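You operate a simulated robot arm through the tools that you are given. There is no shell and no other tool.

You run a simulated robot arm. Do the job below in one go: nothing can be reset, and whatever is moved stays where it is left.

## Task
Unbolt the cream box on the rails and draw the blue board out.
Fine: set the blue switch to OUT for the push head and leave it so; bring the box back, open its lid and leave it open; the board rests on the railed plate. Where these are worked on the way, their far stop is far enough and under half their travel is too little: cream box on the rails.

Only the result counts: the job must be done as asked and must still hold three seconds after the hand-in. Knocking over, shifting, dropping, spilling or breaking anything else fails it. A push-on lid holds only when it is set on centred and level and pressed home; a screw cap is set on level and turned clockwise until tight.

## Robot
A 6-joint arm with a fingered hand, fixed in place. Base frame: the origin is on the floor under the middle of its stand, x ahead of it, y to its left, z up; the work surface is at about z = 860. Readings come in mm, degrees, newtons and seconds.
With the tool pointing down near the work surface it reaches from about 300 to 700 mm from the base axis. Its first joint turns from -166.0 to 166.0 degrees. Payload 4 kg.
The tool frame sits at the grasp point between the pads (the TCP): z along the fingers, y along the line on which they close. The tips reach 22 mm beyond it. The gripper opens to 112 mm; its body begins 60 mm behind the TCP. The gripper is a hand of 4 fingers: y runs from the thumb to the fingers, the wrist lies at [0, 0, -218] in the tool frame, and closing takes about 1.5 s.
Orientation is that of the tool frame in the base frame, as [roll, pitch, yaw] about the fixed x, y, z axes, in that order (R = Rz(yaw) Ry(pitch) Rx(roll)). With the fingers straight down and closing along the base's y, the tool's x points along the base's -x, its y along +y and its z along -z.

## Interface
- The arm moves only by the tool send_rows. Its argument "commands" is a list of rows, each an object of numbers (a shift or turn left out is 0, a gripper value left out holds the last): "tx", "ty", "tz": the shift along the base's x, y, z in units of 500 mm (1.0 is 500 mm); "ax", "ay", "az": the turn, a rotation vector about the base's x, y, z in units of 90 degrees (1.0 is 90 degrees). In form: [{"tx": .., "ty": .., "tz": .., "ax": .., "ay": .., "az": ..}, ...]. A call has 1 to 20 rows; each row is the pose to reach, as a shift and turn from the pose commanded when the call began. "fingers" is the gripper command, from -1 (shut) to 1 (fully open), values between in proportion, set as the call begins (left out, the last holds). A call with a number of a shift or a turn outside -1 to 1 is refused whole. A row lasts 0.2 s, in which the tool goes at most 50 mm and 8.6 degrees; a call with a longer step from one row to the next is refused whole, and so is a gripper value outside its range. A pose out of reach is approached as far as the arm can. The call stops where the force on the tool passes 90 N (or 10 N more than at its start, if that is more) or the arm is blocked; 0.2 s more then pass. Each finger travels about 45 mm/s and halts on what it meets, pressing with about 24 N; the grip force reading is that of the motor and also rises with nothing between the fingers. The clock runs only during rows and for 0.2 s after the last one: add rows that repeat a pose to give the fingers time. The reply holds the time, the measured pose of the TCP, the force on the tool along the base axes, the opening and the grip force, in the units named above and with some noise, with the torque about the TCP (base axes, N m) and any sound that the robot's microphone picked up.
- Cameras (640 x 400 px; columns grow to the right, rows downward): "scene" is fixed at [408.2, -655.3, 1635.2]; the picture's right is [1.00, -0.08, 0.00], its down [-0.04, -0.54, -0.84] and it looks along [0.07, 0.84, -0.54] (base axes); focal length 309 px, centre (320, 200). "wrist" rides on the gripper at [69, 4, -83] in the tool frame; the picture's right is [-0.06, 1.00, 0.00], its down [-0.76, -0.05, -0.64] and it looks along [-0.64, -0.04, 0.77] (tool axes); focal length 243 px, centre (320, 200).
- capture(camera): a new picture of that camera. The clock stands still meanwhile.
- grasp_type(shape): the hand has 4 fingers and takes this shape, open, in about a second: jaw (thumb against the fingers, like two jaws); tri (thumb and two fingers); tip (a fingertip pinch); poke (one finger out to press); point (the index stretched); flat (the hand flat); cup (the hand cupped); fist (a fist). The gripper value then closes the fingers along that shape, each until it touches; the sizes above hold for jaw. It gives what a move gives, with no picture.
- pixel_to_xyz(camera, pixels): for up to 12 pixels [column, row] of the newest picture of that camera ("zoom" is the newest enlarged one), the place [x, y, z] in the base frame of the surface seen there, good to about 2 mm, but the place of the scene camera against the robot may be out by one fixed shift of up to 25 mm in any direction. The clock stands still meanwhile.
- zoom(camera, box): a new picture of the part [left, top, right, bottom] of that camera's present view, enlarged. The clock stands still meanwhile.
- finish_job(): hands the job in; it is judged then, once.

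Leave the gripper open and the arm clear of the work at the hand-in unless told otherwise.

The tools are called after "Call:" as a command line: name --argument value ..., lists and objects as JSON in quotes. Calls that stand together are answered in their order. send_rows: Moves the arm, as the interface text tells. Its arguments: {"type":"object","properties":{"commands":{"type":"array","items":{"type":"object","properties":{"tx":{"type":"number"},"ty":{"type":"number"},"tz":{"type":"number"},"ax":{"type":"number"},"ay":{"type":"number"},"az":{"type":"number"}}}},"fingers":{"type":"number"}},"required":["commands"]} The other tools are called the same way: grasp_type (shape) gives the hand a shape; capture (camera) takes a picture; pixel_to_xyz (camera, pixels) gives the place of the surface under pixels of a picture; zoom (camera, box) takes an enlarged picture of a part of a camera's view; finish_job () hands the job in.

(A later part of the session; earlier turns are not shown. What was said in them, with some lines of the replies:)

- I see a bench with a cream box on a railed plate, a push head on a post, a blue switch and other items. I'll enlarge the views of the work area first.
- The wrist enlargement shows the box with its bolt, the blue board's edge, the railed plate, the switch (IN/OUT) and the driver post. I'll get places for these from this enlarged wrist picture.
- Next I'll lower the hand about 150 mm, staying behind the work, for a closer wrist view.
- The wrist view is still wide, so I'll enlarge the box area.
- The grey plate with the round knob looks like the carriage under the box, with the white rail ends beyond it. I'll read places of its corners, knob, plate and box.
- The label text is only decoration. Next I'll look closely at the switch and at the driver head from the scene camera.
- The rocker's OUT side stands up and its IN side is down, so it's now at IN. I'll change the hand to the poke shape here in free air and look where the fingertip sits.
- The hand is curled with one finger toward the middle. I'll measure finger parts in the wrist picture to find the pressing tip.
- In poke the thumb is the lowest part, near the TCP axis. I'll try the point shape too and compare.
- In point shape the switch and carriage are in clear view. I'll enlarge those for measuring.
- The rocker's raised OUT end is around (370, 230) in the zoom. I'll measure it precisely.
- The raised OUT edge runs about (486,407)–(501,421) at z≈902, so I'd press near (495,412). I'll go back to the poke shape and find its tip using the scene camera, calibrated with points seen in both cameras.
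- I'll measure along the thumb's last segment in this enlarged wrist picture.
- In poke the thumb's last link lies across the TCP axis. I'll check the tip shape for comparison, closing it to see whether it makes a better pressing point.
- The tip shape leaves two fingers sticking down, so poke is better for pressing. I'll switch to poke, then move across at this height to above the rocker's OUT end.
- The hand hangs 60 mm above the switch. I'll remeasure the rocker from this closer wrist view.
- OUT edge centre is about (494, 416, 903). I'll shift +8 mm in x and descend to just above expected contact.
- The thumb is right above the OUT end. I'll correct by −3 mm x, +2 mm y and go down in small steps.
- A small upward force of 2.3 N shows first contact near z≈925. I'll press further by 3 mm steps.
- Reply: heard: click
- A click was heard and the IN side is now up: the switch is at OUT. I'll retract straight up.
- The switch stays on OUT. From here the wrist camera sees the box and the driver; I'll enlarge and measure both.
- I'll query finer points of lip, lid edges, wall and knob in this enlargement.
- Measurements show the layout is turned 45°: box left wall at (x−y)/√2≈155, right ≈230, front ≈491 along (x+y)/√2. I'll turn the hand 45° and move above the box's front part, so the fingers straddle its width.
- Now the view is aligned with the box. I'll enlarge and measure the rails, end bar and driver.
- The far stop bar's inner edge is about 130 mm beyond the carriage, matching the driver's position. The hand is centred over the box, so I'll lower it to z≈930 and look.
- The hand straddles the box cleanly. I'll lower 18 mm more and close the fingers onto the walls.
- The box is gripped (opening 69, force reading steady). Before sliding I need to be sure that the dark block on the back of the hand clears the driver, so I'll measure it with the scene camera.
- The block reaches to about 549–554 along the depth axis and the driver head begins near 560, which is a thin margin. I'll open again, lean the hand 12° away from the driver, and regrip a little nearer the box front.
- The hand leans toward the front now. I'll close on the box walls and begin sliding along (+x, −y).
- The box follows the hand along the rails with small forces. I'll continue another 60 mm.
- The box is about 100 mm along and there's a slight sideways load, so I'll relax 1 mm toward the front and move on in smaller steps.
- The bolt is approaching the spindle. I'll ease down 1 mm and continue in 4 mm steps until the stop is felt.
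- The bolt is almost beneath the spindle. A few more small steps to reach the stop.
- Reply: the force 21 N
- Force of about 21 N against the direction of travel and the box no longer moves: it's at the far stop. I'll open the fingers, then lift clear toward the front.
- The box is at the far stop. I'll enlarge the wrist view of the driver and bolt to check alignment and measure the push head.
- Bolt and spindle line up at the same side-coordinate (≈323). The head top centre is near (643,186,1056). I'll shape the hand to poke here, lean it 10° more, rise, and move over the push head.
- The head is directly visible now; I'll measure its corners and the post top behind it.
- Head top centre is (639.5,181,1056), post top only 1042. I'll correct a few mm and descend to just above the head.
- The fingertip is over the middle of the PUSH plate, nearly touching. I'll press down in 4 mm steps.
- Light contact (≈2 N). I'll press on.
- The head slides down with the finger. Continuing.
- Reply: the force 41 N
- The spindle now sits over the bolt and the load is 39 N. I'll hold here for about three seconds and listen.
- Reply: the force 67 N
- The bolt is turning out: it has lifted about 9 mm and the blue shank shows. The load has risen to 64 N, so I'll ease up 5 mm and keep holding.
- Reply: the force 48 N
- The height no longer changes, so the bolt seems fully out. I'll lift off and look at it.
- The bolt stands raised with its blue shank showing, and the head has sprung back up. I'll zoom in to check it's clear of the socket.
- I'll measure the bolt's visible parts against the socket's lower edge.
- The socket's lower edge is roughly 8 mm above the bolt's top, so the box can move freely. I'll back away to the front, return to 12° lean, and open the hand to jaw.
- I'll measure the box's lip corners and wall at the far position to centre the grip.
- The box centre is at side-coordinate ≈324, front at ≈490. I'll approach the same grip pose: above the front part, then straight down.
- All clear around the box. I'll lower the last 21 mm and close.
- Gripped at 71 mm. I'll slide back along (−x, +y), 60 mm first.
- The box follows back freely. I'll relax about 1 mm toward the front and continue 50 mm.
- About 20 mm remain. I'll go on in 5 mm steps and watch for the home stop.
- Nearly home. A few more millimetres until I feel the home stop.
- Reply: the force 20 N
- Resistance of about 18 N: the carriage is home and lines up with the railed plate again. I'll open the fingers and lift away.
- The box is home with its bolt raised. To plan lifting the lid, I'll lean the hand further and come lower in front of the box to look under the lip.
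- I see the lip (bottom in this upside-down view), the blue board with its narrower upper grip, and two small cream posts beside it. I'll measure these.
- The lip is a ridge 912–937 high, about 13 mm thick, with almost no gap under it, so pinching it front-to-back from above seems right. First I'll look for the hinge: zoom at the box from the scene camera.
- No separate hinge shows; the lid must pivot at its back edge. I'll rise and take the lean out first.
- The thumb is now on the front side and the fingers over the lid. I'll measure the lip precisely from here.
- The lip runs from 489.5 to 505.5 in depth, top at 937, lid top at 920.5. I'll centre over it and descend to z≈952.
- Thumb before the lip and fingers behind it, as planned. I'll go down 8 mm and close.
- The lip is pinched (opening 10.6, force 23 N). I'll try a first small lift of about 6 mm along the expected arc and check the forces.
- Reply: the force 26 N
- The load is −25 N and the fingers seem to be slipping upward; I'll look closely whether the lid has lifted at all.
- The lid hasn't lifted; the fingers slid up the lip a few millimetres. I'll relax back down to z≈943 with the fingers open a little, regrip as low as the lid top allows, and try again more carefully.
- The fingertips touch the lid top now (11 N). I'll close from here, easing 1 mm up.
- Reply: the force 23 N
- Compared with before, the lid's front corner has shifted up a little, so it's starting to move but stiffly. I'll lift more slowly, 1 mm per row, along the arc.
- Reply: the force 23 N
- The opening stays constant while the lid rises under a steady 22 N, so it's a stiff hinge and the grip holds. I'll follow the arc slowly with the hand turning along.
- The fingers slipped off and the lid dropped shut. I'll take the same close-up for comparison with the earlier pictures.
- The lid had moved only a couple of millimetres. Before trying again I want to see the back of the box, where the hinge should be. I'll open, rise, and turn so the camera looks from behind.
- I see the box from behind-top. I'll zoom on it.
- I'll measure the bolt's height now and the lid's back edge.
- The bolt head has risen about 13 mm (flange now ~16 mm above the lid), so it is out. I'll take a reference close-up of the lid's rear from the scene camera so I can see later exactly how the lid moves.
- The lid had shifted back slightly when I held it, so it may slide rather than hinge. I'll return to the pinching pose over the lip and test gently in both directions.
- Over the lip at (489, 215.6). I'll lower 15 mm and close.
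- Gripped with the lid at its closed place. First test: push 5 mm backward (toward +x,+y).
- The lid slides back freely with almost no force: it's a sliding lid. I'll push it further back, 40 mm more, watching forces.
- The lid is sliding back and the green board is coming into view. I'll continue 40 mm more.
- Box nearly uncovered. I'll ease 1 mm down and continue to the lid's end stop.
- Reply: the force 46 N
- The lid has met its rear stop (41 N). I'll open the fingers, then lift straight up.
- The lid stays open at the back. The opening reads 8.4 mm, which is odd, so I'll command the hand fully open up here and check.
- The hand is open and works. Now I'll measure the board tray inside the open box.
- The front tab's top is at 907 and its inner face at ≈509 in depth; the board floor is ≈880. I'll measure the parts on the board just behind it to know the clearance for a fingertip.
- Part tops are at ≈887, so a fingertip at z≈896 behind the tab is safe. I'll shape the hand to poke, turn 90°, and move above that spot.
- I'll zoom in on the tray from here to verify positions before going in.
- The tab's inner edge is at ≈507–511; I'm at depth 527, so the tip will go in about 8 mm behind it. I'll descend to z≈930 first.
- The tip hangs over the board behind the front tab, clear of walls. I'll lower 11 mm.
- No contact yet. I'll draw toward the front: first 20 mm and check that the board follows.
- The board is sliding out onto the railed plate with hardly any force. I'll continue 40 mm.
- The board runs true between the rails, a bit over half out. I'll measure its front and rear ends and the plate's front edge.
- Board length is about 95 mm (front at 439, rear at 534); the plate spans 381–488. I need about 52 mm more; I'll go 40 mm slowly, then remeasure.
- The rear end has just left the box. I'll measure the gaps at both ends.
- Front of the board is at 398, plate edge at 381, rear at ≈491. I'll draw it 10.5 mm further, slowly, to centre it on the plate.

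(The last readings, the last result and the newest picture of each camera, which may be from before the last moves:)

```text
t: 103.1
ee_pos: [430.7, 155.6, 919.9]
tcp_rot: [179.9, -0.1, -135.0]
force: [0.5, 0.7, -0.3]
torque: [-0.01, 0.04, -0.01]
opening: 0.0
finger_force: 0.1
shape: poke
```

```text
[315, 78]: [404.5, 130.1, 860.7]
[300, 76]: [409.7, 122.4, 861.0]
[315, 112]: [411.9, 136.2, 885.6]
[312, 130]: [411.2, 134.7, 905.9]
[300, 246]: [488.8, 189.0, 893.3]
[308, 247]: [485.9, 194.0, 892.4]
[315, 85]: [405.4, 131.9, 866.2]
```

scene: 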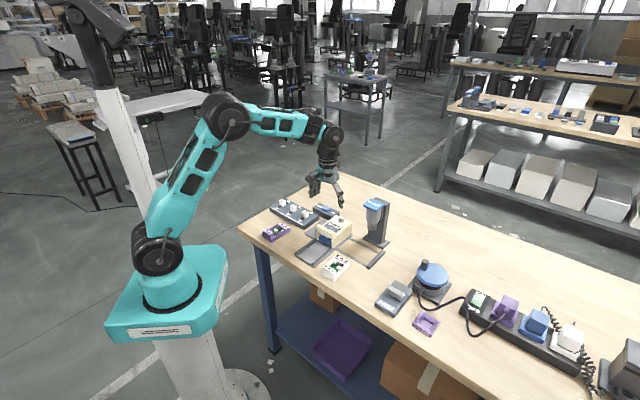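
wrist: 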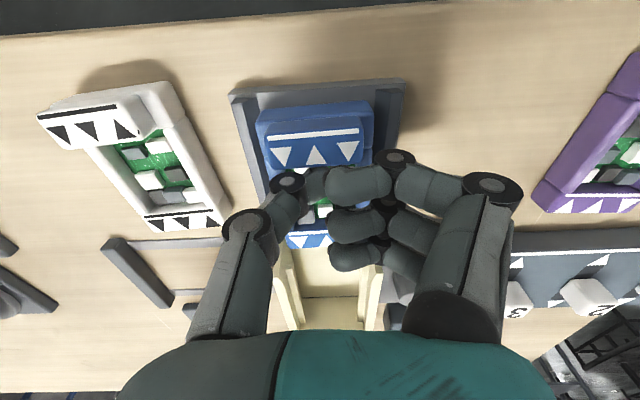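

The board now lies from 386.5 to 481, wholly on the plate. I'll back the finger off 4 mm from the tab and lift straight up.

Call:
send_rows --commands '[{"tx": 0.0057, "ty": 0.0057}, {"tx": 0.0057, "ty": 0.0057, "tz": 0.04}, {"tx": 0.0057, "ty": 0.0057, "tz": 0.12}, {"tx": 0.0057, "ty": 0.0057, "tz": 0.2}, {"tx": 0.0057, "ty": 0.0057, "tz": 0.3}, {"tx": 0.0057, "ty": 0.0057, "tz": 0.38}, {"tx": 0.0057, "ty": 0.0057, "tz": 0.38}]'

Call:
grasp_type --shape "jaw"

Call:
capture --camera "wrist"

Call:
zoom --camera "scene" --box '[255, 185, 399, 275]'

```text
t: 104.7
ee_pos: [430.8, 160.3, 1108.4]
tcp_rot: [-180.0, 0.1, -134.9]
force: [0.0, 0.1, -0.6]
torque: [0.0, -0.02, 0.01]
opening: 0.2
finger_force: 0.0
shape: poke
```

```text
t: 105.6
ee_pos: [429.2, 159.7, 1107.2]
tcp_rot: [180.0, 0.0, -135.0]
force: [0.4, -0.2, -0.1]
torque: [0.0, 0.0, 0.02]
opening: 111.7
finger_force: 0.1
shape: jaw
```

```text
taken
```

wrist: 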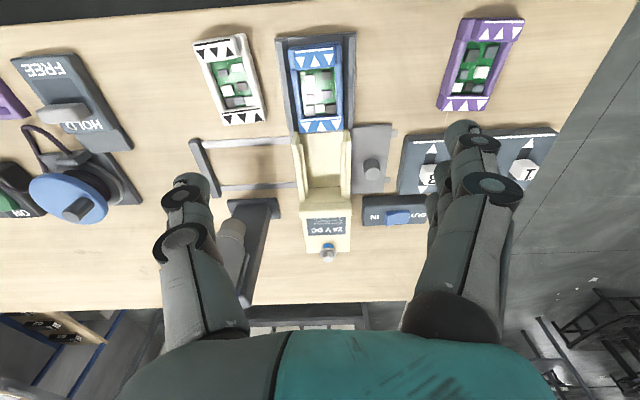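

```text
4.44 times, centred on (327, 230) of scene
```

zoom: 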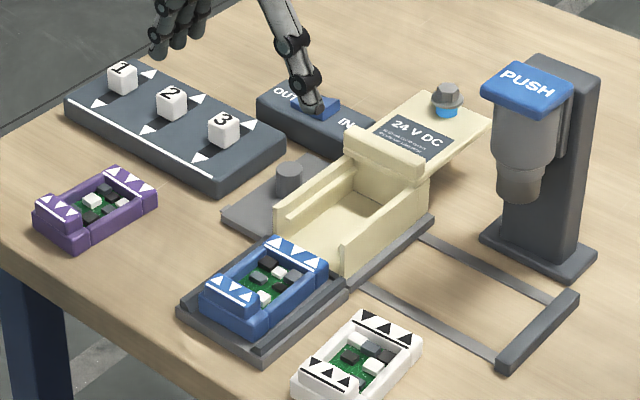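

The board rests on the railed plate and the lid stands open. I'll check that carriage, switch and other pieces are all in their right places.

Call:
zoom --camera "wrist" --box '[180, 20, 460, 270]'

Call:
pixel_to_xyz --camera "wrist" --pixels '[[373, 168], [395, 130], [388, 185], [395, 218], [318, 82], [300, 60], [325, 215], [350, 215], [305, 214]]'

Call:
zoom --camera "scene" --box '[305, 195, 353, 225]'

```text
1.60 times, centred on (320, 145) of wrist
```

zoom: 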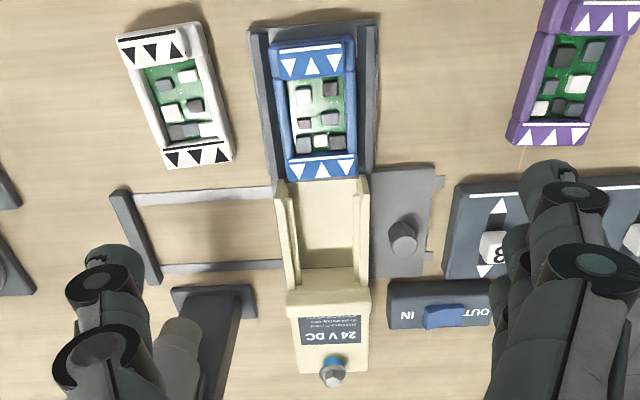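

```text
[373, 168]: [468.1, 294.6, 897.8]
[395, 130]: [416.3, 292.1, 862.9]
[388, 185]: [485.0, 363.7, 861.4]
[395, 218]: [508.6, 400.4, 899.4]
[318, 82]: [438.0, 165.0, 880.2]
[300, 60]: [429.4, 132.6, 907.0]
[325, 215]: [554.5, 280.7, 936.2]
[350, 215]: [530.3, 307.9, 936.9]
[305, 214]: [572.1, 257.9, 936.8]
```

```text
13.33 times, centred on (329, 210) of scene
```

zoom: 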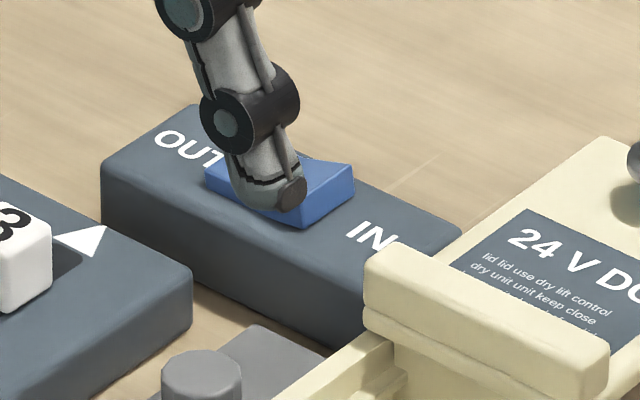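

Carriage knob reads the same place as at the start, the switch is at OUT, the lid is back at its stop, and the board is centred on the plate. I'll move the open hand up and away from the work.

Call:
send_rows --commands '[{"tz": 0.08}, {"tz": 0.16, "tx": -0.03}, {"tz": 0.24, "tx": -0.08}, {"tz": 0.3, "tx": -0.13}, {"tz": 0.32, "tx": -0.16}, {"tz": 0.32, "tx": -0.16}, {"tz": 0.32, "tx": -0.16}, {"tz": 0.32, "tx": -0.16}]' --fingers 1

Call:
capture --camera "scene"

Call:
zoom --camera "scene" --box '[255, 185, 399, 275]'

```text
t: 107.4
ee_pos: [353.3, 161.2, 1269.3]
tcp_rot: [180.0, 0.1, -135.0]
force: [0.0, 0.0, 0.7]
torque: [0.01, -0.01, 0.04]
opening: 111.9
finger_force: 0.2
shape: jaw
```

```text
taken
```

scene: 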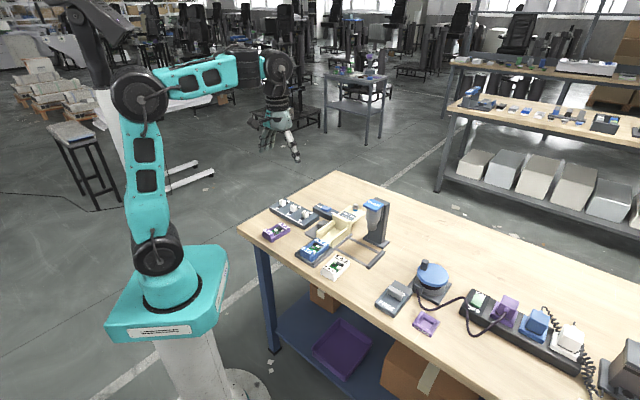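

```text
4.44 times, centred on (327, 230) of scene
```

zoom: 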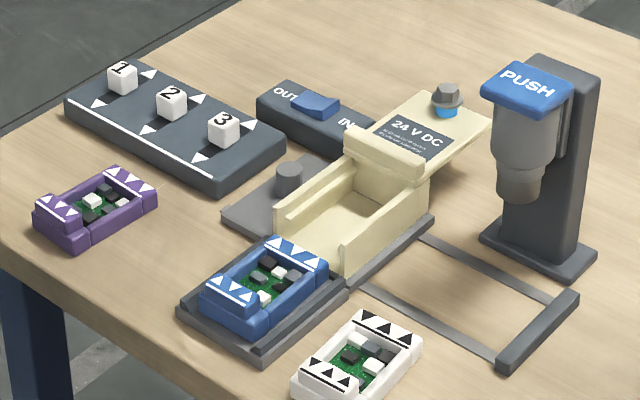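

The final state looks right. The switch is at OUT, the box is home and unbolted with its lid open, and the board rests on the railed plate. The other pieces look undisturbed and the arm is clear with the hand open. I'm handing the job in.

Call:
finish_job

```text
The job is handed in.
```

The job is done and handed in. I haven't seen the judge's result.

- **Switch:** it's set to OUT and was left there. It clicked over when pressed, and the last picture shows it still at OUT.
- **Bolt:** I slid the box to the far stop and held the push head down until the bolt stopped rising, about 13 mm up. The bolt stays standing in the lid.
- **Box:** it's back at its home stop, where the carriage knob reads the same position as at the start.
- **Lid:** it slides rather than hinges. My first attempts to lift it raised it only a few millimetres before my grip slipped and it closed again. I then pushed it back about 93 mm to its rear stop and left it open.
- **Board:** it's drawn fully out and rests on the railed plate, with about 5–7 mm of plate beyond each end.

The other pieces on the bench look undisturbed, and the arm is clear with the hand open.
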